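You operate a simulated robot arm through the tools that you are given. There is no shell and no other tool. Be economical: measure what you need, move in short steps, check, and stop when the job is done.

Carry out the task below with a simulated robot arm. There is one attempt and no reset: what you move stays moved.

TASK
Put the blue padlock from the top of the packing bench on the silver bearing there and the red padlock on top of the beige box there.
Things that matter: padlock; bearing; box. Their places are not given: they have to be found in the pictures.

It is judged by the outcome, as a careful person would: the job done as asked, and still so three seconds after it is handed in. It fails if anything else is knocked over, pushed out of place, dropped, spilled or broken.

THE ROBOT
A 6-joint arm with a two-finger parallel gripper, fixed in place. Base frame: the origin is at the foot of the arm, x ahead of it, y to its left, z up; the work surface is at about z = 0. Lengths are in m, angles in degrees, forces in N, time in s.
With the tool pointing down near the work surface it reaches from about 0.18 to 0.46 m from the base axis. Its first joint turns from -70.0 to 70.0 degrees. Payload 1.9 kg.
Tool frame: the origin (TCP) lies between the finger pads and is the grasp point; the fingertips stand 0.023 m ahead of it; z points along the fingers, y is the line along which they close. The gripper opens to 0.094 m. The fingers are 0.038 m wide and 0.01 m thick; the gripper's body (0.054 by 0.096 m) begins 0.039 m behind the TCP.
Orientation is told as [roll, pitch, yaw] about the base's x, y, z axes, in that order, counted from this pose: with the fingers straight down and closing along the base's y, the tool's x points along the base's -x, its y along +y and its z along -z.

THE INTERFACE
- The arm moves only by the tool jog_arm. Its argument "series" is a list of rows, each a list of 5 numbers: the closure, from 0 (fully open) to 1 (shut), then the shift along the tool's x, y, z in units of 40 mm (1.0 is 40 mm), then the turn about the tool's z in units of 6 degrees (1.0 is 6 degrees). In form: [[hand, dx, dy, dz, spin], ...]. A call has 1 to 8 rows; each row shifts and turns the commanded pose from where the row before left it, along the tool's axes as they then stand. A call with a number of a shift or a turn outside -1 to 1 is refused whole. A row lasts 0.2 s, in which the tool goes at most 0.05 m and 8.6 degrees; a call with a longer step from one row to the next is refused whole, and so is a gripper value outside its range. A pose out of reach is approached as far as the arm can. The call stops where the force on the tool passes 40 N (or 10 N more than at its start, if that is more) or the arm is blocked; 0.2 s more then pass. The fingers move at their own pace (about 0.108 m/s each) and stop on an object; they squeeze with about 30 N. The grip force told is the motor's: it shows also when the fingers shut on nothing. Time passes only in rows, and 0.2 s behind the last, so rows that do not move let the fingers close. It gives the time, the measured TCP pose, the force on the tool (base axes), the opening and the grip force at its end, in the units of the frame above (readings bear some noise), and new pictures: "pictures" is both (left out), scene, wrist or none.
- Cameras (640 x 400 px; columns grow to the right, rows downward): "scene" is fixed at [0.0664, 0.3128, 0.4526]; the picture's right is [-0.70, -0.72, 0.00], its down [-0.29, 0.28, -0.91] and it looks along [0.66, -0.64, -0.40] (base axes); focal length 253 px, centre (320, 200). "wrist" rides on the gripper at [-0.039, 0, -0.044] in the tool frame; the picture's right is [0.00, -1.00, 0.00], its down [0.97, 0.00, -0.24] and it looks along [0.24, 0.00, 0.97] (tool axes); focal length 218 px, centre (320, 200).
- probe_pixels(camera, pixels): for up to 12 pixels [column, row] of the newest picture of that camera ("zoom" is the newest enlarged one), the place [x, y, z] in the base frame of the surface seen there, good to about 0.003 m, but the place of the scene camera against the robot may be out by one fixed shift of up to 0.018 m in any direction. No time passes.
- zoom(camera, box): a new picture of the part [left, top, right, bottom] of that camera's present view, enlarged. No time passes.
- sign_off(): hands the job in; it is judged then, once.

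Work in short steps. Measure before you move; look again where a grasp or a placing could have gone wrong, and mend it. You have 60 turns and 120 pictures in all, the two below and enlarged ones among them. Open the gripper and draw the arm clear of the work before you hand the job in, unless the task says otherwise; then end with one line.

The tools are called after ">>>" by a JSON object that holds its "op" and its "data". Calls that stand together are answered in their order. jog_arm: Moves the arm, as the interface text tells. Its arguments: {"type":"object","properties":{"series":{"type":"array"},"pictures":{"type":"string","enum":["both","scene","wrist","none"]}},"required":["series"]} The other tools are called the same way: probe_pixels (camera, pixels) gives the place of the surface under pixels of a picture; zoom (camera, box) takes an enlarged picture of a part of a camera's view; sign_off () hands the job in.

At the start:

```text
time: 0.0
ee_pos: [0.3085, -0.1045, 0.3349]
ee_rot: [-0.1, -0.1, -0.2]
force: [0.2, 0.1, 0.2]
finger_gap: 0.094
grip_force: 0.1
```

scene: 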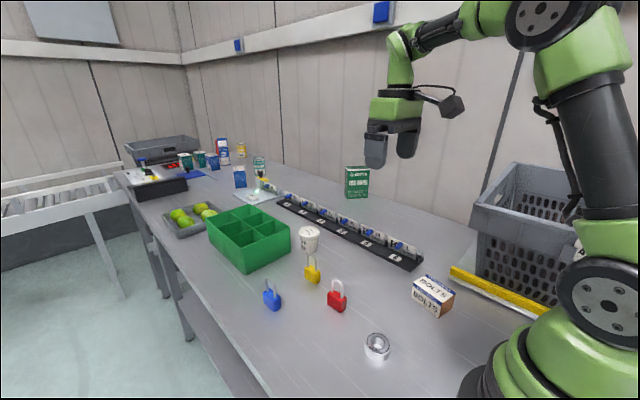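
wrist: 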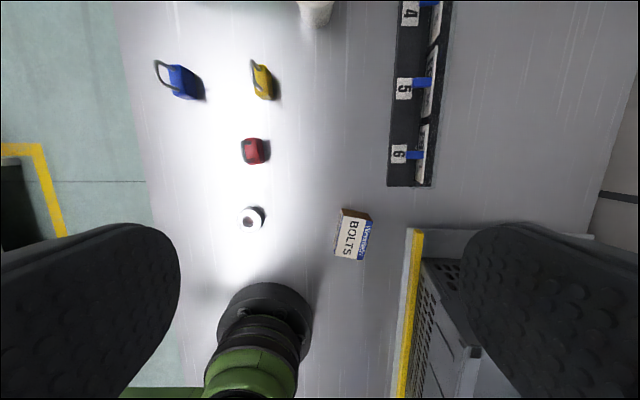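

The wrist picture shows the blue padlock near (182,82), red (254,151), bearing (252,218), and box (352,235). I zoom and probe them.

>>> {"op": "zoom", "data": {"camera": "wrist", "box": [140, 40, 400, 280]}}

>>> {"op": "zoom", "data": {"camera": "scene", "box": [240, 220, 480, 370]}}

>>> {"op": "probe_pixels", "data": {"camera": "wrist", "pixels": [[182, 82], [176, 72], [195, 92], [160, 70], [254, 151], [249, 151], [262, 150], [252, 217], [244, 218], [352, 235], [345, 210], [340, 255]]}}

```text
1.67 times, centred on (270, 160) of wrist
```

zoom: 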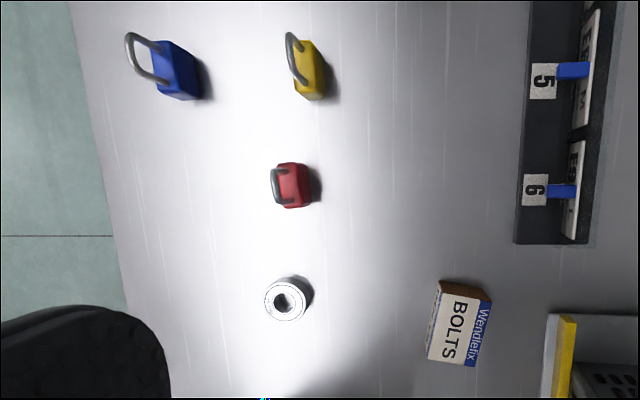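

```text
2.67 times, centred on (360, 295) of scene
```

zoom: 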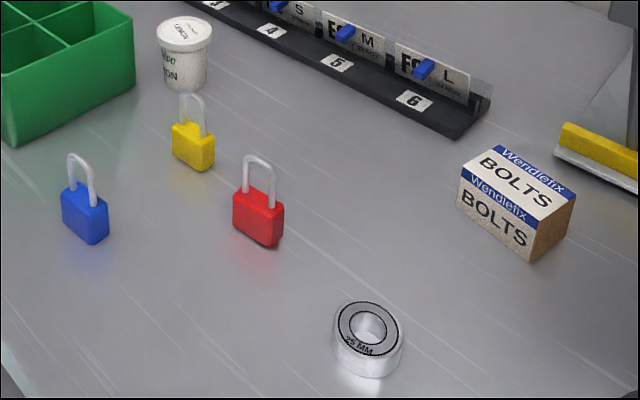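

```text
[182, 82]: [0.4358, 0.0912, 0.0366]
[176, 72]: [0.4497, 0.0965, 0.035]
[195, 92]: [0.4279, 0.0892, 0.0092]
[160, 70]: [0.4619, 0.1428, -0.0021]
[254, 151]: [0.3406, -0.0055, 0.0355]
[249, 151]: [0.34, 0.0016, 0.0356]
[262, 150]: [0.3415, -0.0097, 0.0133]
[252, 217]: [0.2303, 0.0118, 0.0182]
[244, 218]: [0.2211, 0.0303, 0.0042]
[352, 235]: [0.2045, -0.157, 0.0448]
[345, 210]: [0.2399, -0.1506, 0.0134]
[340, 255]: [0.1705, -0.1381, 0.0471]
```

I move over the padlocks for a closer look.

>>> {"op": "jog_arm", "data": {"series": [[0, -0.4, 0.72, 0.58, 0], [0, -0.4, 0.72, 0.58, 0], [0, -0.4, 0.72, 0.58, 0], [0, -0.4, 0.72, 0.58, 0], [0, -0.4, 0.72, 0.58, 0], [0, 0, 0, 0, 0]], "pictures": "wrist"}}

```text
time: 1.4
ee_pos: [0.3901, 0.0401, 0.2179]
ee_rot: [0.0, -0.1, -0.1]
force: [-0.4, -0.3, 0.6]
finger_gap: 0.094
grip_force: 0.1
```

wrist: 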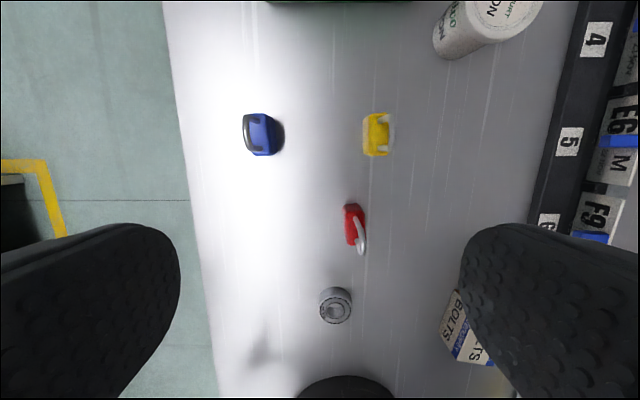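

>>> {"op": "zoom", "data": {"camera": "wrist", "box": [210, 90, 410, 215]}}

>>> {"op": "zoom", "data": {"camera": "wrist", "box": [280, 190, 440, 340]}}

```text
3.20 times, centred on (310, 152) of wrist
```

zoom: 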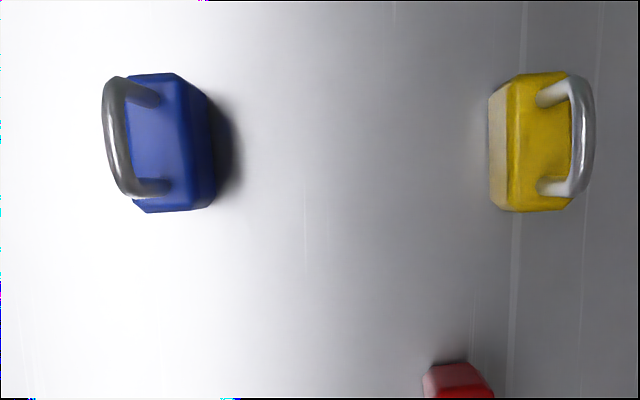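

```text
2.67 times, centred on (360, 265) of wrist
```

zoom: 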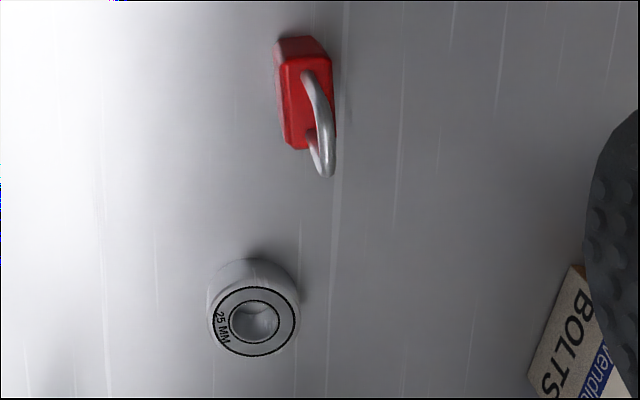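

>>> {"op": "probe_pixels", "data": {"camera": "zoom", "pixels": [[213, 322], [297, 318], [255, 287], [250, 354], [254, 322], [290, 65], [297, 142], [322, 70], [328, 130], [303, 105], [328, 165], [285, 45]]}}

>>> {"op": "probe_pixels", "data": {"camera": "wrist", "pixels": [[255, 118], [256, 151], [267, 117], [269, 151], [262, 134], [246, 133], [272, 135], [245, 125], [247, 142]]}}

```text
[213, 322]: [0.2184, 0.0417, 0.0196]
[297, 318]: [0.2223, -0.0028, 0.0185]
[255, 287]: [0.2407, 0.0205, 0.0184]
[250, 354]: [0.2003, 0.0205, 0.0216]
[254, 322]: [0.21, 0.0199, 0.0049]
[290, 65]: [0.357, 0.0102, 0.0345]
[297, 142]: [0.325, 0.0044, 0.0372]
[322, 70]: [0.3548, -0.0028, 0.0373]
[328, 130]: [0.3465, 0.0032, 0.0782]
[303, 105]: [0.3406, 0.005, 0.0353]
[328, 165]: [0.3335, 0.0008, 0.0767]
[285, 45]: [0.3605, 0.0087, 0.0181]
```

```text
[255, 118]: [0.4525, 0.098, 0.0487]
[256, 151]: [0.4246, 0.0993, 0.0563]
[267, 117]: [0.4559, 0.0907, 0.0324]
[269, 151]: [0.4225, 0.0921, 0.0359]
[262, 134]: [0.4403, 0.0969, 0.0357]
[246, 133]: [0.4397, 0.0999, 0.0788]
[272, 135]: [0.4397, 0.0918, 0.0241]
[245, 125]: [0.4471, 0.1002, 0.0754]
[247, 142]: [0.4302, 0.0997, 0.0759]
```

Blue padlock: body centre ≈ (0.4395, 0.099), body top 0.036, shackle top 0.078. Red is at ≈ (0.341, 0.004), yaw about 10°. Bearing is at (0.2205, 0.020), top 0.020. I go above blue.

>>> {"op": "jog_arm", "data": {"series": [[0, -0.41, 0.49, 0.75, 0], [0, -0.41, 0.49, 0.75, 0], [0, -0.41, 0.49, 0.75, 0], [0, 0, 0, 0, 0]], "pictures": "wrist"}}

```text
time: 2.4
ee_pos: [0.4392, 0.0995, 0.1267]
ee_rot: [0.1, 0.0, -0.1]
force: [0.2, 0.0, 0.5]
finger_gap: 0.0941
grip_force: 0.0
```

wrist: 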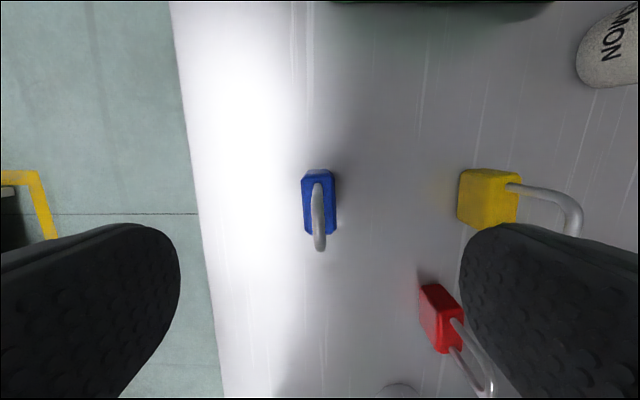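

Blue at (319,203) is centred between the fingers. I descend to about z 0.043 and close.

>>> {"op": "jog_arm", "data": {"series": [[0, 0, 0, 0.7, 0], [0, 0, 0, 0.7, 0], [0, 0, 0, 0.69, 0], [0, 0, 0, 0, 0]], "pictures": "wrist"}}

```text
time: 3.4
ee_pos: [0.4384, 0.0992, 0.0448]
ee_rot: [0.0, -0.1, -0.1]
force: [0.6, 0.3, -0.1]
finger_gap: 0.0941
grip_force: 0.1
```

wrist: 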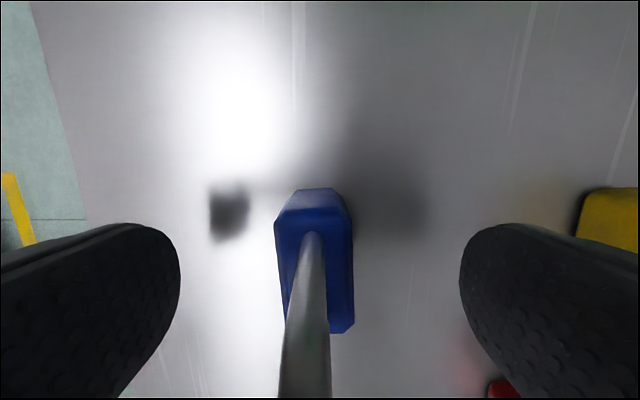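

Aligned; I close with a still arm.

>>> {"op": "jog_arm", "data": {"series": [[1, 0, 0, 0, 0], [1, 0, 0, 0, 0], [1, 0, 0, 0, 0], [1, 0, 0, 0, 0]], "pictures": "wrist"}}

```text
time: 4.4
ee_pos: [0.4383, 0.0985, 0.0452]
ee_rot: [0.1, -0.1, 0.0]
force: [0.6, -0.7, 2.0]
finger_gap: 0.021
grip_force: 30.0
```

wrist: 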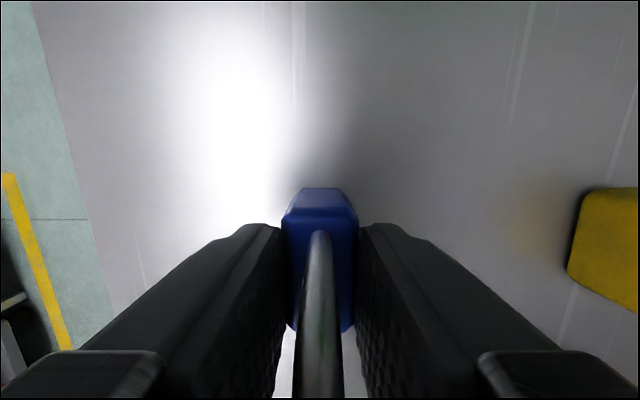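

Held (gap 21 mm, 30 N). I lift to z≈0.155 and then carry it over the bearing.

>>> {"op": "jog_arm", "data": {"series": [[1, 0, 0, -0.9, 0], [1, 0, 0, -0.95, 0], [1, 0, 0, -0.9, 0], [1, 0, 0, 0, 0]], "pictures": "scene"}}

>>> {"op": "jog_arm", "data": {"series": [[1, 0.913, -0.327, 0, 0], [1, 0.913, -0.327, 0, 0], [1, 0.913, -0.327, 0, 0], [1, 0.913, -0.327, 0, 0], [1, 0.913, -0.327, 0, 0], [1, 0.913, -0.327, 0, 0], [1, 0, 0, 0, 0]]}}

```text
time: 5.4
ee_pos: [0.4392, 0.0972, 0.1553]
ee_rot: [0.0, -0.1, 0.0]
force: [0.6, 0.2, -1.5]
finger_gap: 0.0212
grip_force: 29.5
```

scene: 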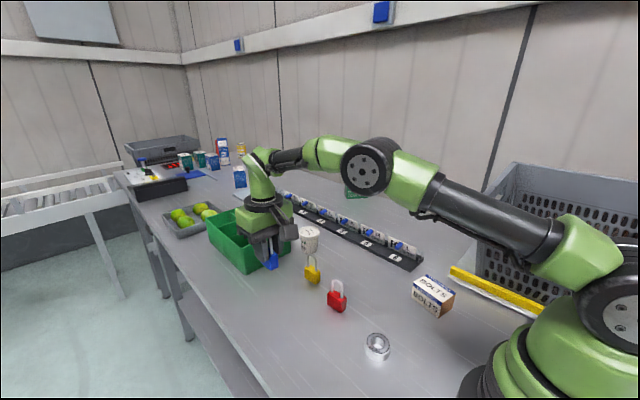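

```text
time: 7.0
ee_pos: [0.2204, 0.0189, 0.1547]
ee_rot: [0.0, -0.1, -0.1]
force: [0.5, 0.2, -1.5]
finger_gap: 0.0211
grip_force: 30.5
```

scene: 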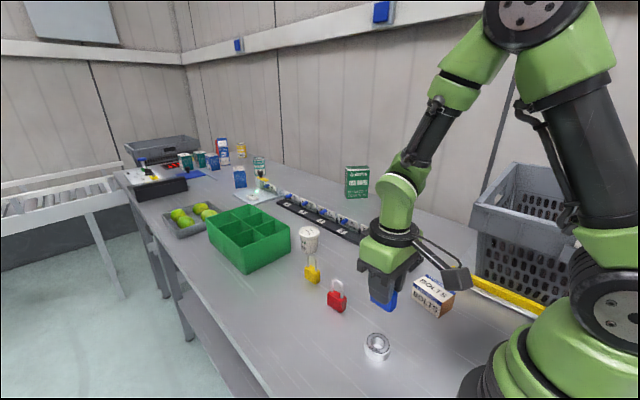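
wrist: 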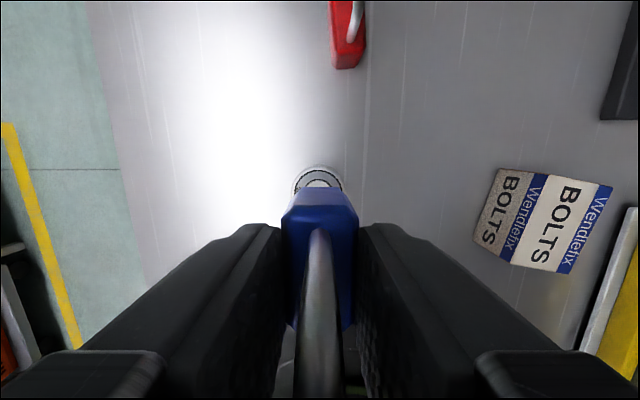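

I descend part way (padlock bottom to ~0.03 above bench) and check alignment.

>>> {"op": "jog_arm", "data": {"series": [[1, 0, 0, 0.6, 0], [1, 0, 0, 0.6, 0], [1, 0, 0, 0.5, 0], [1, 0, 0, 0, 0]]}}

>>> {"op": "zoom", "data": {"camera": "scene", "box": [320, 280, 440, 370]}}

>>> {"op": "zoom", "data": {"camera": "wrist", "box": [260, 140, 380, 240]}}

```text
time: 8.0
ee_pos: [0.2197, 0.0191, 0.0866]
ee_rot: [0.1, 0.0, 0.0]
force: [0.1, -0.5, -1.0]
finger_gap: 0.0211
grip_force: 30.0
```

scene: 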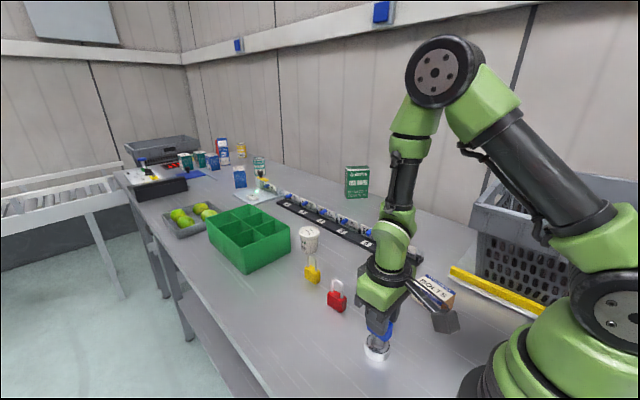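
wrist: 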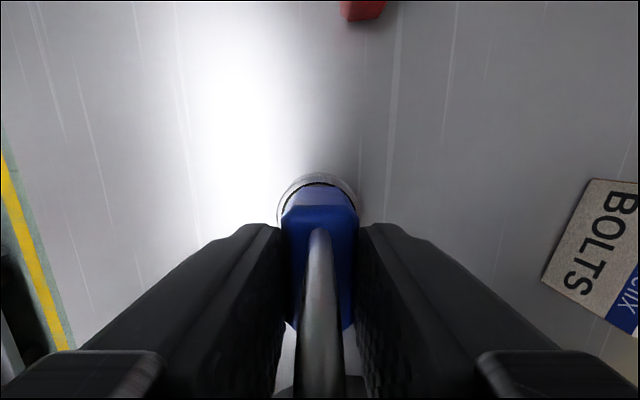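

```text
4.44 times, centred on (380, 325) of scene
```

zoom: 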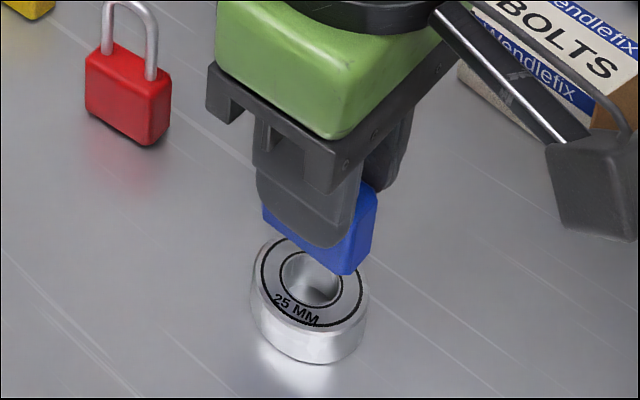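

```text
4.00 times, centred on (320, 190) of wrist
```

zoom: 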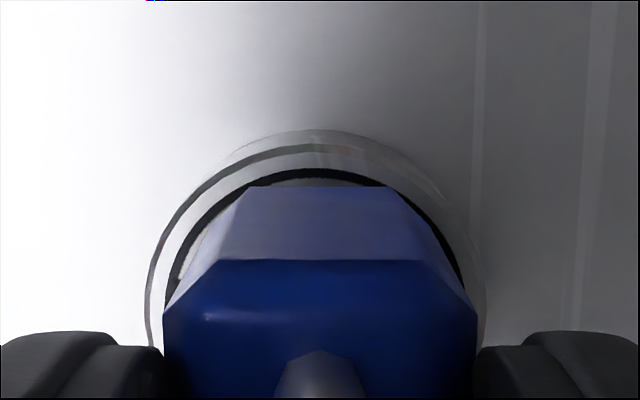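

>>> {"op": "probe_pixels", "data": {"camera": "zoom", "pixels": [[320, 158], [320, 178], [320, 195], [320, 225], [320, 250], [320, 150], [200, 320], [460, 320]]}}

```text
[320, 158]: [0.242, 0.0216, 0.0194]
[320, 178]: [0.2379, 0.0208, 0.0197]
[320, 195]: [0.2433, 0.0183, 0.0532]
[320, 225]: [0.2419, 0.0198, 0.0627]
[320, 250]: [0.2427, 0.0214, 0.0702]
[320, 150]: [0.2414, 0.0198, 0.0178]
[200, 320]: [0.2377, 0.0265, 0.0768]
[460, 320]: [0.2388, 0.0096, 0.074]
```

Padlock far face is at x≈0.2425 while the bearing's far edge is 0.242, so I shift back 2.5 mm and left ~1 mm, then lower to near contact.

>>> {"op": "jog_arm", "data": {"series": [[1, 0.06, 0.025, 0, 0], [1, 0, 0, 0.25, 0], [1, 0, 0, 0.23, 0], [1, 0, 0, 0, 0]], "pictures": "both"}}

>>> {"op": "zoom", "data": {"camera": "scene", "box": [320, 280, 440, 370]}}

```text
time: 9.0
ee_pos: [0.2174, 0.0205, 0.0671]
ee_rot: [-0.1, -0.1, 0.0]
force: [-0.1, -0.4, -1.6]
finger_gap: 0.0211
grip_force: 30.1
```

scene: 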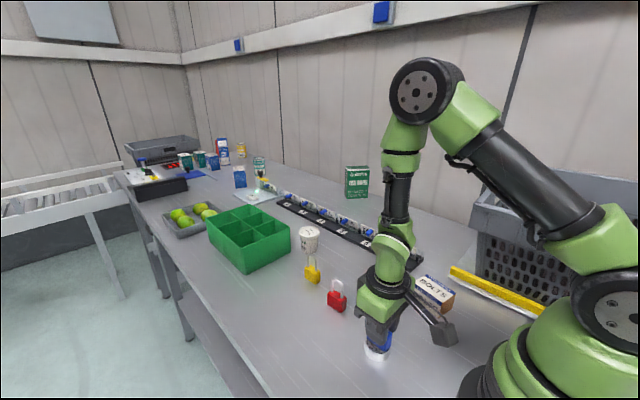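
wrist: 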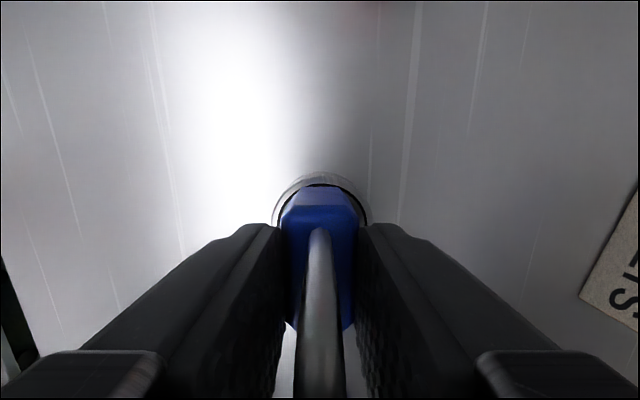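

```text
4.44 times, centred on (380, 325) of scene
```

zoom: 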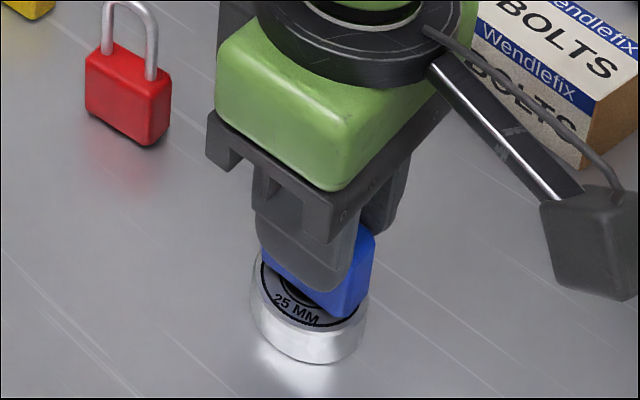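

Aligned over the ring (bearing 271–369, centre 320). I lower the last 2–3 mm gently.

>>> {"op": "jog_arm", "data": {"series": [[1, 0, 0, 0.04, 0], [1, 0, 0, 0.02, 0], [1, 0, 0, 0, 0]], "pictures": "none"}}

```text
time: 9.8
ee_pos: [0.2178, 0.0192, 0.0656]
ee_rot: [0.0, -0.1, -0.2]
force: [0.3, 0.4, -1.0]
finger_gap: 0.0212
grip_force: 29.7
```

>>> {"op": "jog_arm", "data": {"series": [[1, 0, 0, 0.025, 0], [1, 0, 0, 0, 0]], "pictures": "none"}}

```text
time: 10.4
ee_pos: [0.2165, 0.0203, 0.0639]
ee_rot: [0.0, -0.1, -0.1]
force: [0.1, 0.8, -1.0]
finger_gap: 0.0211
grip_force: 30.4
```

>>> {"op": "jog_arm", "data": {"series": [[1, 0, 0, 0.025, 0], [1, 0, 0, 0, 0]], "pictures": "scene"}}

>>> {"op": "zoom", "data": {"camera": "scene", "box": [340, 310, 420, 370]}}

```text
time: 11.0
ee_pos: [0.217, 0.0204, 0.0631]
ee_rot: [0.1, -0.1, -0.1]
force: [-1.6, -1.1, 14.0]
finger_gap: 0.0214
grip_force: 30.5
```

scene: 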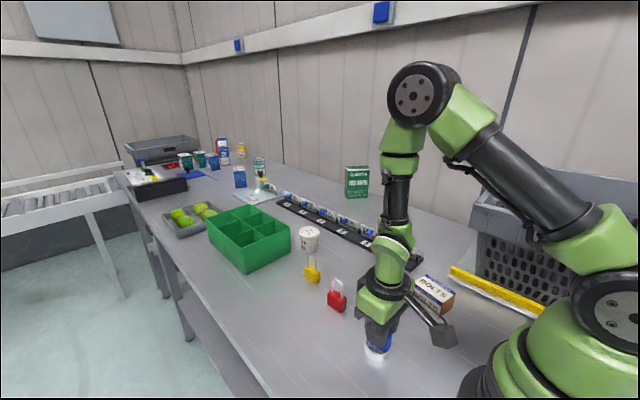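

```text
6.67 times, centred on (380, 340) of scene
```

zoom: 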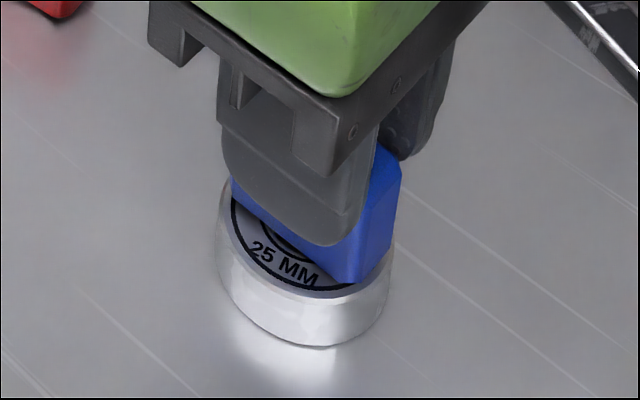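

Contact made (14 N) and the padlock sits over the ring. I ease the force and open.

>>> {"op": "jog_arm", "data": {"series": [[1, 0, 0, -0.015, 0], [0.7, 0, 0, 0, 0], [0.5, 0, 0, 0, 0], [0.2, 0, 0, 0, 0], [0, 0, 0, 0, 0], [0, 0, 0, 0, 0]]}}

>>> {"op": "zoom", "data": {"camera": "scene", "box": [340, 310, 420, 370]}}

```text
time: 12.4
ee_pos: [0.2183, 0.0202, 0.0647]
ee_rot: [0.0, -0.1, -0.1]
force: [0.4, -0.3, -0.5]
finger_gap: 0.0942
grip_force: 0.0
```

scene: 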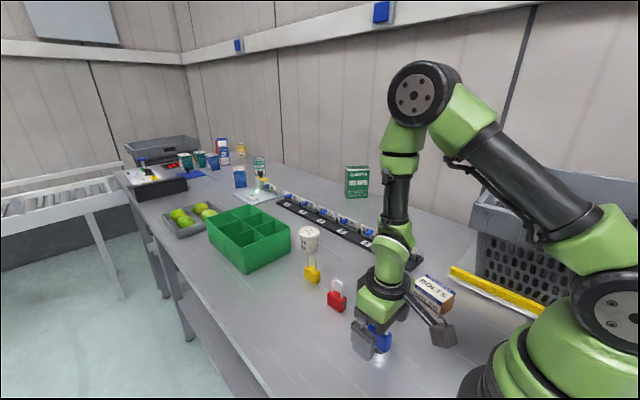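
wrist: 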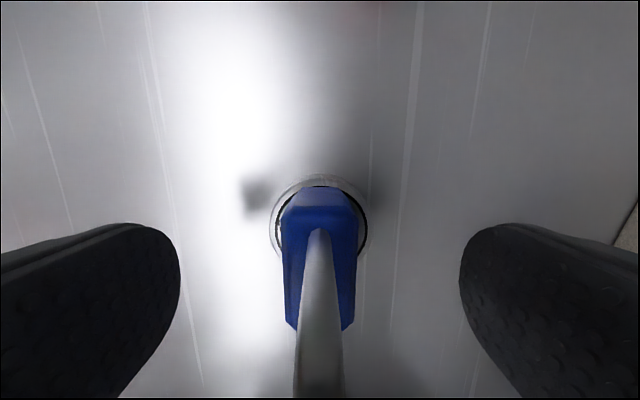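

```text
6.67 times, centred on (380, 340) of scene
```

zoom: 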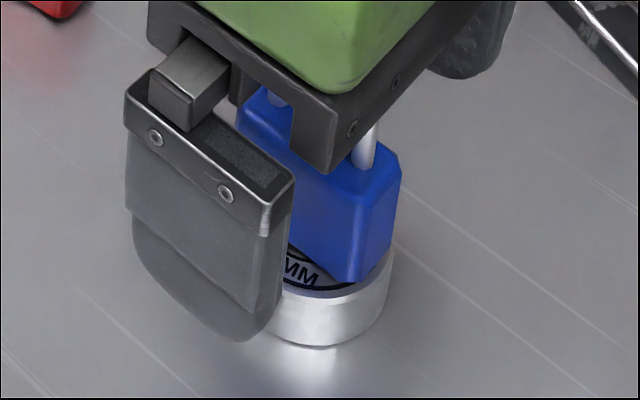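

Blue stands on the bearing. I rise straight up, then move over red.

>>> {"op": "jog_arm", "data": {"series": [[0, 0, 0, -0.5, 0], [0, 0, 0, -0.9, 0], [0, 0, 0, -0.9, 0], [0, 0, 0, -0.4, 0], [0, -0.8, -0.1, 0, 0], [0, -1, -0.1, 0, 0], [0, -1, -0.1, 0, 0], [0, 0, 0, 0, 0]]}}

>>> {"op": "zoom", "data": {"camera": "scene", "box": [320, 270, 480, 370]}}

>>> {"op": "zoom", "data": {"camera": "wrist", "box": [260, 130, 380, 230]}}

```text
time: 14.2
ee_pos: [0.3294, 0.0071, 0.1707]
ee_rot: [0.0, 0.1, -0.1]
force: [-1.6, -0.2, -0.5]
finger_gap: 0.094
grip_force: 0.1
```

scene: 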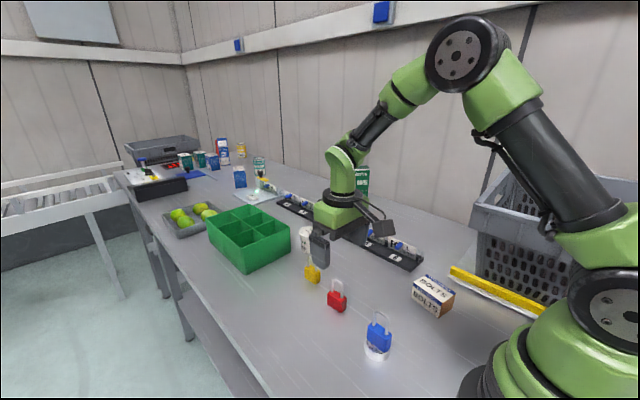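
wrist: 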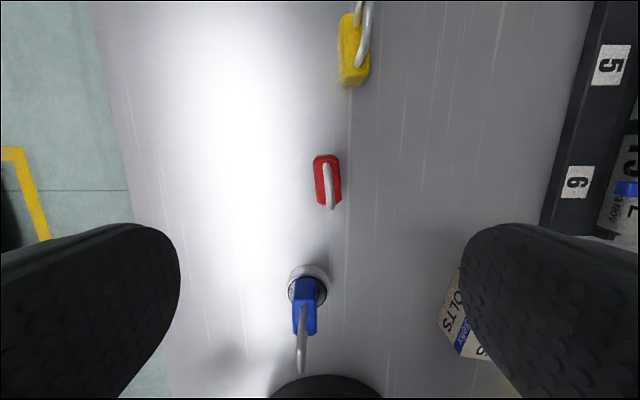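

```text
4.00 times, centred on (400, 320) of scene
```

zoom: 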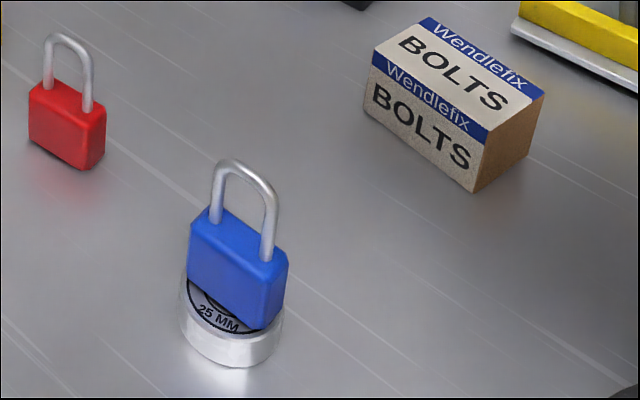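

```text
4.00 times, centred on (320, 180) of wrist
```

zoom: 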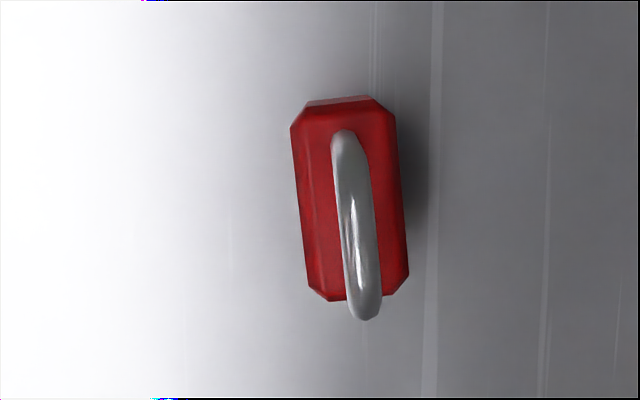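

Blue is standing on the bearing. Red is tilted about 5.5°; I probe its centre.

>>> {"op": "probe_pixels", "data": {"camera": "zoom", "pixels": [[322, 200], [390, 200], [340, 108], [335, 290], [310, 200], [355, 215], [342, 150], [365, 305]]}}

>>> {"op": "probe_pixels", "data": {"camera": "scene", "pixels": [[427, 276], [415, 283], [437, 298], [454, 294], [434, 287], [433, 304], [430, 315]]}}

```text
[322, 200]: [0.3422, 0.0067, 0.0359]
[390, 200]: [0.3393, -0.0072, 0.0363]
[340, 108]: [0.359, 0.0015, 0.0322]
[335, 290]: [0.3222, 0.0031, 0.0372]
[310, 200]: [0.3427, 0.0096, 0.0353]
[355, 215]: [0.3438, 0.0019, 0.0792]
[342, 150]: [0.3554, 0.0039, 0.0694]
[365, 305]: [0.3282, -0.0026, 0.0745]
```

```text
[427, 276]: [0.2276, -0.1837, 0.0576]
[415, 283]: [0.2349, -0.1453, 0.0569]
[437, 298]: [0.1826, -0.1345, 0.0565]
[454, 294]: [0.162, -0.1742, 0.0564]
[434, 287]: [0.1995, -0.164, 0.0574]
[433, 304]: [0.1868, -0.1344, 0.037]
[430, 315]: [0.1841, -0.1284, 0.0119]
```

Red centre ≈ (0.341, 0.001). I shift, turn ~5.5° and lower partway to check.

>>> {"op": "jog_arm", "data": {"series": [[0, -0.29, -0.15, 0, 0], [0, 0, 0, 0, -0.9], [0, 0, 0, 0.7, 0], [0, 0, 0, 0.7, 0], [0, 0, 0, 0, 0]], "pictures": "wrist"}}

>>> {"op": "zoom", "data": {"camera": "wrist", "box": [240, 130, 400, 260]}}

```text
time: 15.4
ee_pos: [0.3397, 0.0027, 0.1145]
ee_rot: [0.1, 0.0, 5.3]
force: [0.4, -0.2, 0.8]
finger_gap: 0.094
grip_force: 0.0
```

wrist: 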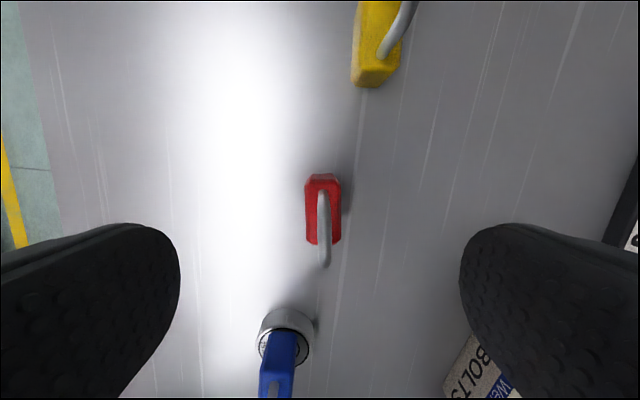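

```text
3.08 times, centred on (320, 195) of wrist
```

zoom: 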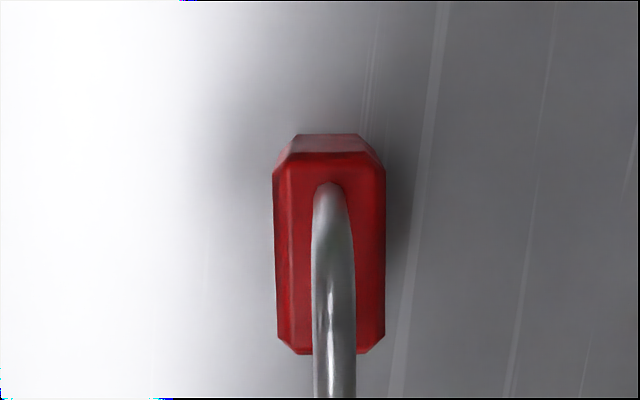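

Red is ~2 mm right of centre (x 323); I correct and descend to z≈0.045, then close.

>>> {"op": "jog_arm", "data": {"series": [[0, -0.03, -0.045, 0.6, 0], [0, 0, 0, 0.6, 0], [0, 0, 0, 0.54, 0], [0, 0, 0, 0, 0]], "pictures": "wrist"}}

>>> {"op": "jog_arm", "data": {"series": [[1, 0, 0, 0, 0], [1, 0, 0, 0, 0], [1, 0, 0, 0, 0], [1, 0, 0, 0, 0]], "pictures": "wrist"}}

```text
time: 16.4
ee_pos: [0.3432, -0.0018, 0.0461]
ee_rot: [0.0, -0.1, 5.4]
force: [0.6, 0.3, -0.4]
finger_gap: 0.0941
grip_force: 0.1
```

wrist: 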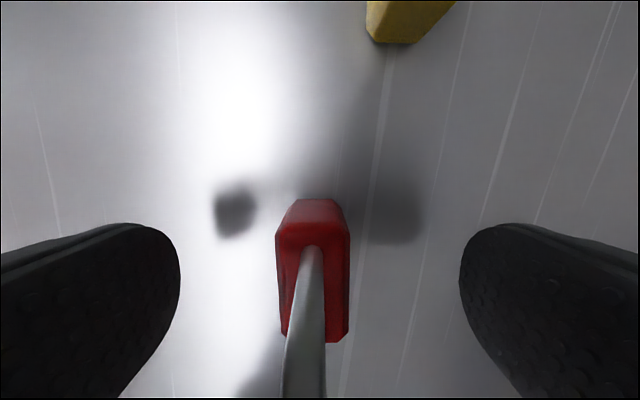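

```text
time: 17.4
ee_pos: [0.343, -0.0015, 0.048]
ee_rot: [0.0, 0.0, 5.3]
force: [0.2, -0.1, 0.6]
finger_gap: 0.0214
grip_force: 30.5
```

wrist: 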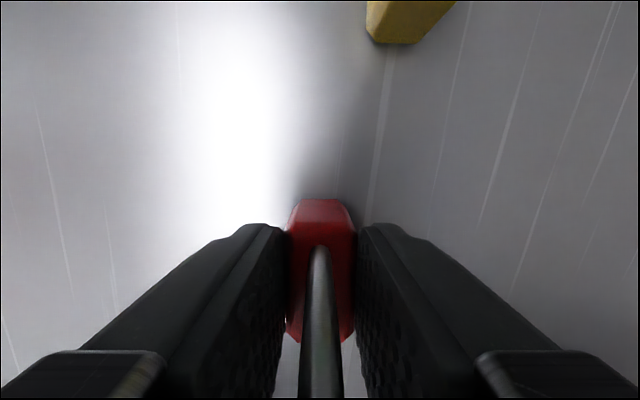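

Red is held. I lift, turn to about -10° to match the box, and look toward the box.

>>> {"op": "jog_arm", "data": {"series": [[1, 0, 0, -0.8, 0], [1, 0, 0, -0.9, 0.85], [1, 0, 0, -0.9, 0.85], [1, 0, 0, -0.9, 0.85], [1, 0, 0, 0, 0]], "pictures": "wrist"}}

>>> {"op": "probe_pixels", "data": {"camera": "scene", "pixels": [[475, 278], [510, 295], [475, 235], [500, 170], [560, 250], [475, 205]]}}

```text
time: 18.6
ee_pos: [0.3436, -0.0018, 0.1889]
ee_rot: [0.0, 0.0, -10.1]
force: [-0.1, -0.3, -1.7]
finger_gap: 0.021
grip_force: 29.8
```

wrist: 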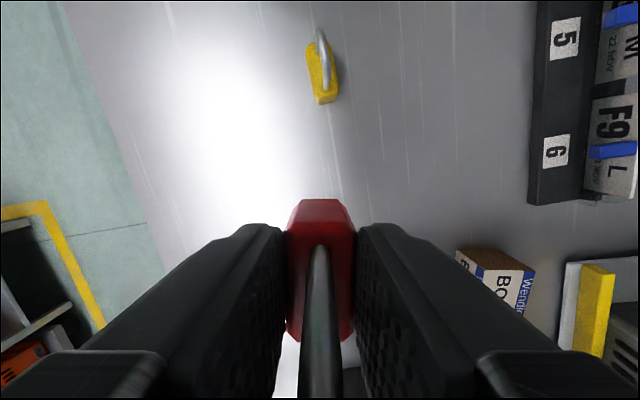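

```text
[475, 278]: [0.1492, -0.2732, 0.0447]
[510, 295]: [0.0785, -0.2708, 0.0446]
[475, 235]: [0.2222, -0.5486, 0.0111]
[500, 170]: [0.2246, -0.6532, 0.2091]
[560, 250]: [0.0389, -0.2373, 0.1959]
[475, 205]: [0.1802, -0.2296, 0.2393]
```

I check the crate's nearness to the box, since the gripper must fit beside it.

>>> {"op": "jog_arm", "data": {"series": [[1, 0, 0, 0, 0]], "pictures": "scene"}}

>>> {"op": "zoom", "data": {"camera": "scene", "box": [400, 140, 600, 330]}}

```text
time: 19.0
ee_pos: [0.3427, -0.0007, 0.188]
ee_rot: [0.0, -0.1, -10.0]
force: [-0.9, -0.6, -0.3]
finger_gap: 0.0211
grip_force: 30.3
```

scene: 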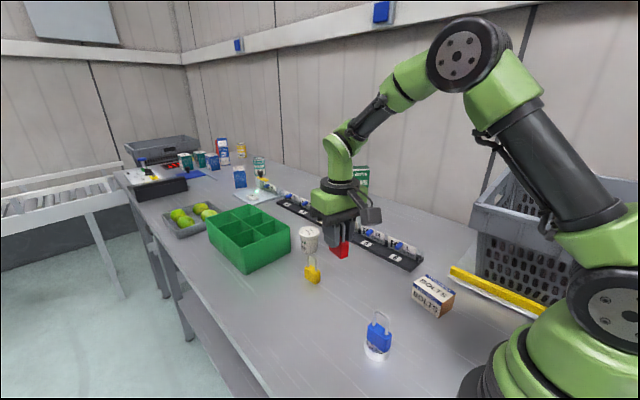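

```text
2.11 times, centred on (500, 235) of scene
```

zoom: 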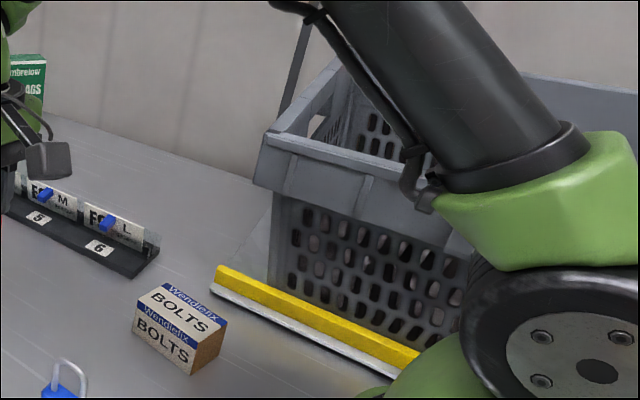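

>>> {"op": "probe_pixels", "data": {"camera": "zoom", "pixels": [[262, 160], [300, 172], [360, 190], [275, 135], [258, 180], [280, 270], [290, 190], [220, 270], [222, 288], [340, 215], [320, 180]]}}

```text
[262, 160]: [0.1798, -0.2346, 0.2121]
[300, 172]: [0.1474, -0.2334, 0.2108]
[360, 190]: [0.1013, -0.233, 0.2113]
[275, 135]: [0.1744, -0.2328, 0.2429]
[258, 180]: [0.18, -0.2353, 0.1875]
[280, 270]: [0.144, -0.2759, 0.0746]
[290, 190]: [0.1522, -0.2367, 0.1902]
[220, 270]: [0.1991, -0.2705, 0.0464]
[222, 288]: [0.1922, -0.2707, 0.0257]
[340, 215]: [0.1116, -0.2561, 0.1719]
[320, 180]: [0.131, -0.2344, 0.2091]
```

The crate face is at y≈-0.234 for x<0.18. I measure the black wrist accessory too, since it could approach the crate.

>>> {"op": "probe_pixels", "data": {"camera": "scene", "pixels": [[370, 215], [366, 209], [378, 218], [360, 195], [340, 192], [325, 205], [345, 210], [342, 240], [340, 250]]}}

>>> {"op": "zoom", "data": {"camera": "scene", "box": [290, 120, 410, 270]}}

```text
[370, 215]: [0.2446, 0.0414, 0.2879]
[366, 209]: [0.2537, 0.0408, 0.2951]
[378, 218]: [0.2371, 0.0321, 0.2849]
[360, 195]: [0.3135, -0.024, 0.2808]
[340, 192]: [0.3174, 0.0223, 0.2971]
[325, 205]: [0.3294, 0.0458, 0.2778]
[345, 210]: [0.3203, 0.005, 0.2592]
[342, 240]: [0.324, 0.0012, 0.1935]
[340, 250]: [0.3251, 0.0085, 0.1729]
```

```text
2.67 times, centred on (350, 195) of scene
```

zoom: 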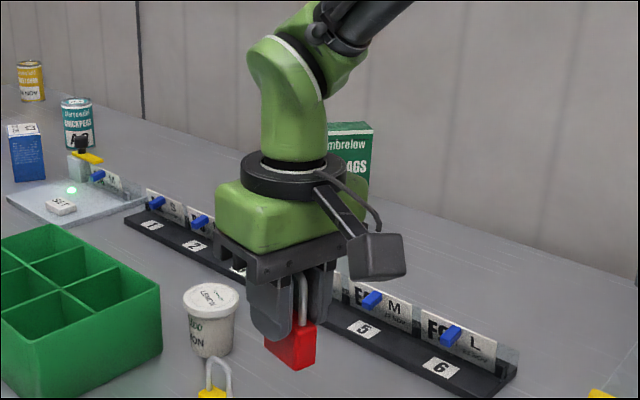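

Accessory trails on the robot side, clear of the crate. I carry red toward the box at height.

>>> {"op": "jog_arm", "data": {"series": [[1, 0.51, -0.8, 0, 0], [1, 0.51, -0.8, 0, 0], [1, 0.51, -0.8, 0, 0], [1, 0.51, -0.8, 0, 0], [1, 0.51, -0.8, 0, 0], [1, 0, 0, 0, 0]]}}

>>> {"op": "zoom", "data": {"camera": "wrist", "box": [240, 100, 440, 240]}}

```text
time: 20.4
ee_pos: [0.2128, -0.1395, 0.184]
ee_rot: [0.0, 0.0, -9.9]
force: [-0.2, 0.4, -0.3]
finger_gap: 0.0213
grip_force: 29.5
```

scene: 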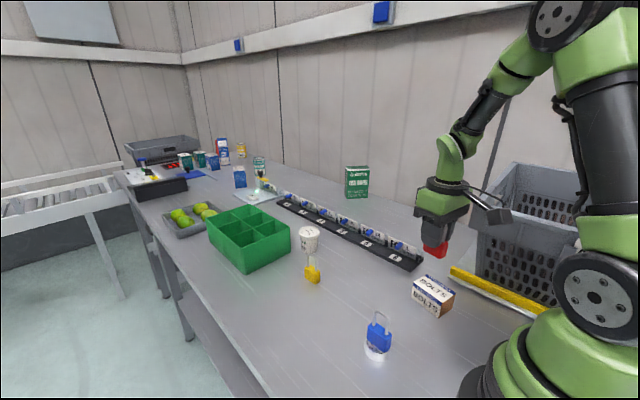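
wrist: 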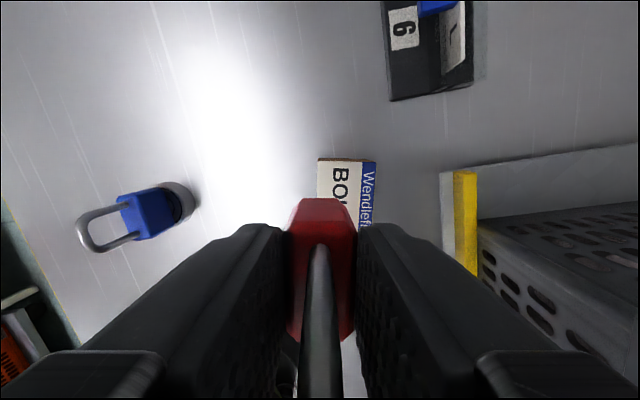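

```text
2.86 times, centred on (340, 170) of wrist
```

zoom: 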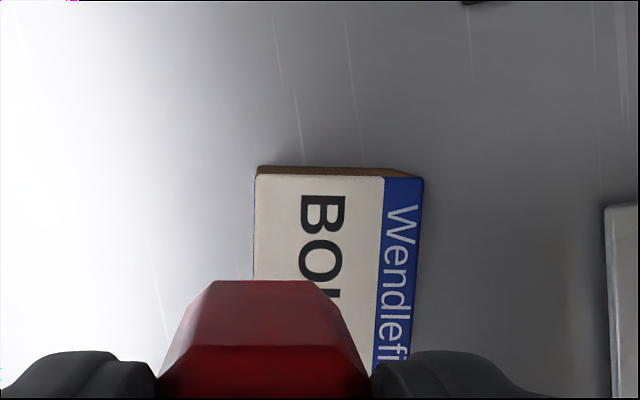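

>>> {"op": "probe_pixels", "data": {"camera": "zoom", "pixels": [[260, 181], [416, 184], [257, 270], [410, 270], [340, 180], [262, 300]]}}

>>> {"op": "probe_pixels", "data": {"camera": "wrist", "pixels": [[482, 250], [490, 240], [600, 240], [600, 340], [465, 220]]}}

>>> {"op": "probe_pixels", "data": {"camera": "scene", "pixels": [[427, 276], [415, 284], [439, 298], [453, 293], [434, 287]]}}

```text
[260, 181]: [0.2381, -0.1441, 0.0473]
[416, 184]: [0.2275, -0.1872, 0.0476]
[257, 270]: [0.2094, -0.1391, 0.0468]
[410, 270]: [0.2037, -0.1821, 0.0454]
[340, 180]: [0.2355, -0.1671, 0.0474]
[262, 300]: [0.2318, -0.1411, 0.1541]
```

```text
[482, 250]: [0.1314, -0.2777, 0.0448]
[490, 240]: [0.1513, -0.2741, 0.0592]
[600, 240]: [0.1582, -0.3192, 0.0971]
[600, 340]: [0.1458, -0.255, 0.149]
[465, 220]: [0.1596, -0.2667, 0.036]
```

```text
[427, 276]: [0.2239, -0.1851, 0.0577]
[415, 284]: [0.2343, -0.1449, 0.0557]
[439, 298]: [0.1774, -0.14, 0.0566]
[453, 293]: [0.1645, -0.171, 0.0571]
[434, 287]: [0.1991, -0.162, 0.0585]
```

Box top is z≈0.047, centre ≈ (0.2045,-0.160), orientation matched. I shift over it and descend to just above contact.

>>> {"op": "jog_arm", "data": {"series": [[1, 0.09, -0.51, 0, 0], [1, 0, 0, 0.7, 0], [1, 0, 0, 0.7, 0], [1, 0, 0, 0.5, 0], [1, 0, 0, 0, 0]]}}

>>> {"op": "zoom", "data": {"camera": "scene", "box": [390, 240, 490, 330]}}

>>> {"op": "zoom", "data": {"camera": "wrist", "box": [240, 120, 400, 240]}}

```text
time: 21.6
ee_pos: [0.2065, -0.1597, 0.1089]
ee_rot: [0.1, -0.1, -10.0]
force: [-0.2, -0.3, -0.5]
finger_gap: 0.021
grip_force: 30.2
```

scene: 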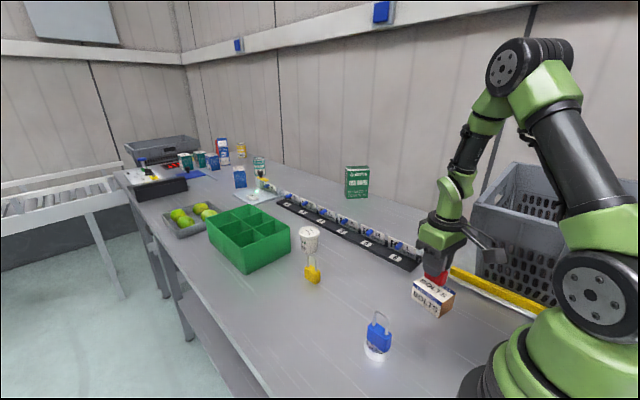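
wrist: 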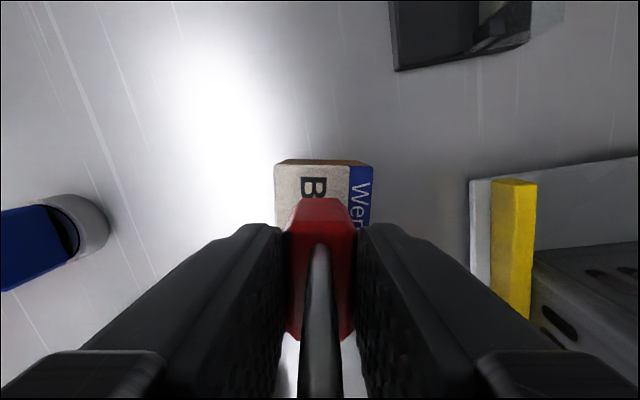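

```text
4.44 times, centred on (440, 285) of scene
```

zoom: 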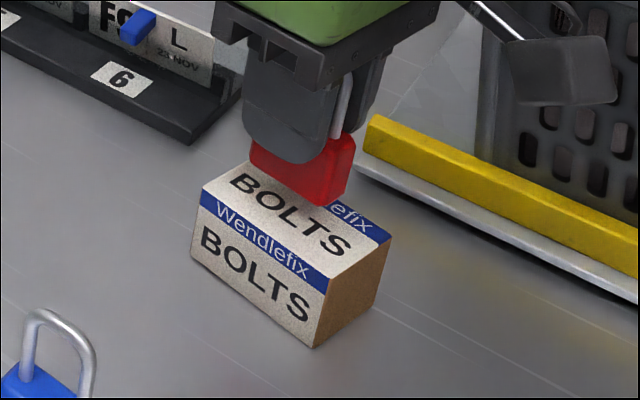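

```text
3.33 times, centred on (320, 180) of wrist
```

zoom: 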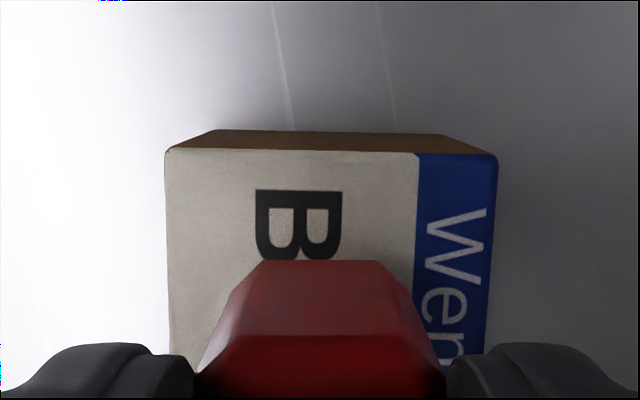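

Centred well (box 274–373, padlock 320). I nudge 1.5 mm right and lower toward contact.

>>> {"op": "jog_arm", "data": {"series": [[1, 0, -0.035, 0.15, 0], [1, 0, 0, 0.15, 0], [1, 0, 0, 0.03, 0], [1, 0, 0, 0, 0]], "pictures": "none"}}

>>> {"op": "jog_arm", "data": {"series": [[1, 0, 0, 0.025, 0], [1, 0, 0, 0, 0]], "pictures": "none"}}

```text
time: 22.6
ee_pos: [0.206, -0.1609, 0.0963]
ee_rot: [0.0, -0.2, -10.0]
force: [0.5, -0.4, -1.1]
finger_gap: 0.0213
grip_force: 29.8
```

```text
time: 23.2
ee_pos: [0.2062, -0.1598, 0.0957]
ee_rot: [0.0, -0.1, -10.1]
force: [-0.3, 1.3, -1.5]
finger_gap: 0.0212
grip_force: 30.2
```

>>> {"op": "jog_arm", "data": {"series": [[1, 0, 0, 0.025, 0], [1, 0, 0, 0, 0]], "pictures": "none"}}

```text
time: 23.8
ee_pos: [0.206, -0.16, 0.0935]
ee_rot: [0.0, -0.1, -10.0]
force: [-0.3, -0.8, 0.2]
finger_gap: 0.0213
grip_force: 29.6
```

>>> {"op": "jog_arm", "data": {"series": [[1, 0, 0, 0.02, 0], [1, 0, 0, 0, 0]], "pictures": "scene"}}

>>> {"op": "zoom", "data": {"camera": "scene", "box": [390, 240, 490, 330]}}

```text
time: 24.4
ee_pos: [0.2059, -0.1601, 0.0936]
ee_rot: [0.0, 0.0, -10.0]
force: [0.6, 0.4, -0.4]
finger_gap: 0.0212
grip_force: 30.2
```

scene: 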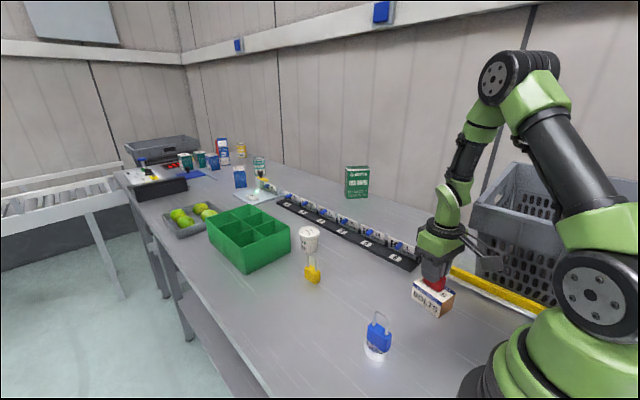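

```text
4.44 times, centred on (440, 285) of scene
```

zoom: 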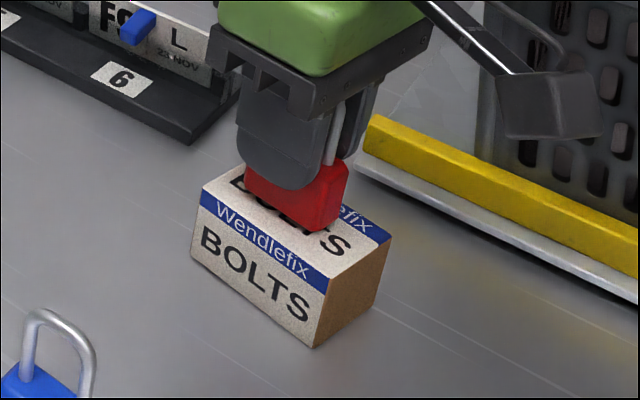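

One more tiny step to feel contact.

>>> {"op": "jog_arm", "data": {"series": [[1, 0, 0, 0.02, 0], [1, 0, 0, 0, 0]], "pictures": "none"}}

```text
time: 25.0
ee_pos: [0.2072, -0.1612, 0.0922]
ee_rot: [0.1, -0.2, -10.0]
force: [-0.8, 0.5, 1.0]
finger_gap: 0.021
grip_force: 30.1
```

>>> {"op": "jog_arm", "data": {"series": [[1, 0, 0, 0.02, 0], [1, 0, 0, 0, 0]], "pictures": "none"}}

```text
time: 25.6
ee_pos: [0.2071, -0.1605, 0.0921]
ee_rot: [0.0, -0.1, -10.1]
force: [-4.4, 4.5, 23.9]
finger_gap: 0.0213
grip_force: 29.9
```

Contact (24 N). I ease up slightly and open partway, keeping clear of the crate.

>>> {"op": "jog_arm", "data": {"series": [[1, 0, 0, -0.02, 0], [1, 0, 0, 0, 0], [0.7, 0, 0, 0, 0], [0.55, 0, 0, 0, 0], [0.35, 0, 0, 0, 0], [0.35, 0, 0, 0, 0]]}}

```text
time: 27.0
ee_pos: [0.2068, -0.1607, 0.094]
ee_rot: [0.1, -0.1, -10.1]
force: [0.1, 0.6, -0.4]
finger_gap: 0.061
grip_force: 0.0
```

scene: 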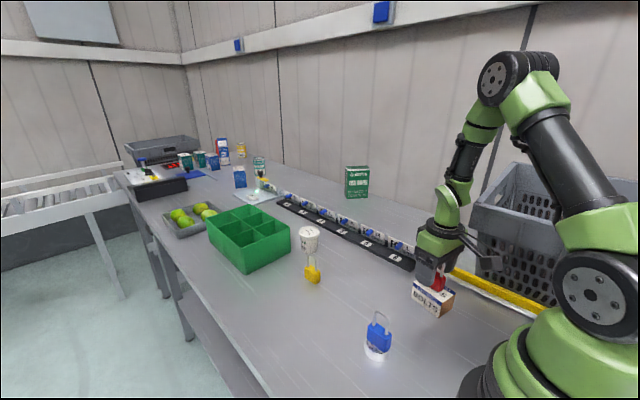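
wrist: 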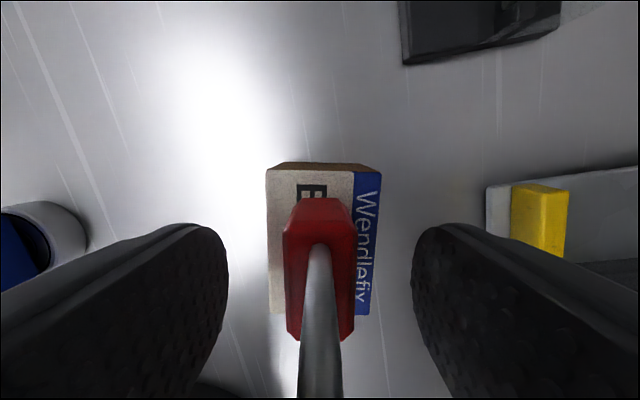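

Red stands free on the box. I rise straight up, move away forward, and check.

>>> {"op": "jog_arm", "data": {"series": [[0.35, 0, 0, -0.5, 0], [0.35, 0, 0, -0.9, 0], [0.35, 0, 0, -0.9, 0], [0.35, 0, 0, -0.9, 0], [0.2, -0.8, 0.3, -0.2, 0], [0, -0.9, 0.3, 0, 0], [0, -0.5, 0.2, 0, 0], [0, 0, 0, 0, 0]]}}

>>> {"op": "zoom", "data": {"camera": "scene", "box": [340, 250, 480, 370]}}

```text
time: 28.8
ee_pos: [0.2987, -0.1441, 0.2296]
ee_rot: [0.0, -0.1, -10.0]
force: [-0.6, 0.4, 0.2]
finger_gap: 0.094
grip_force: 0.1
```

scene: 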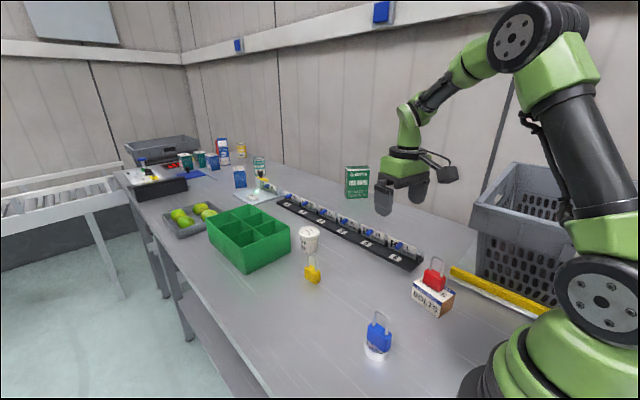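
wrist: 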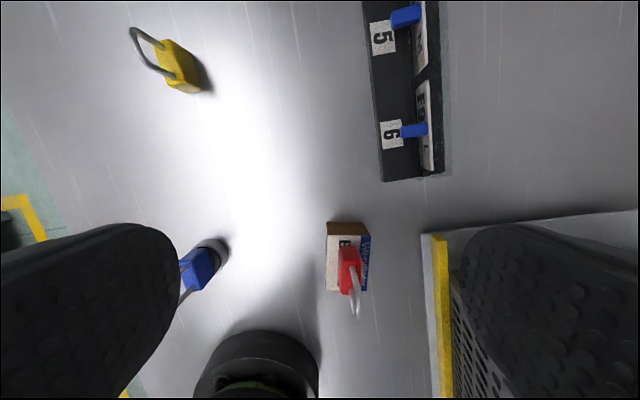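

```text
3.33 times, centred on (410, 310) of scene
```

zoom: 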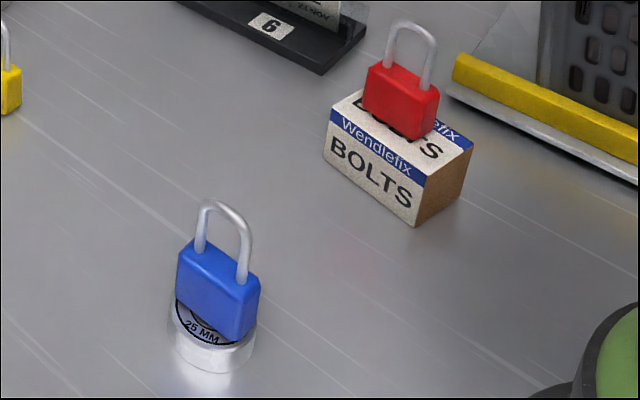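

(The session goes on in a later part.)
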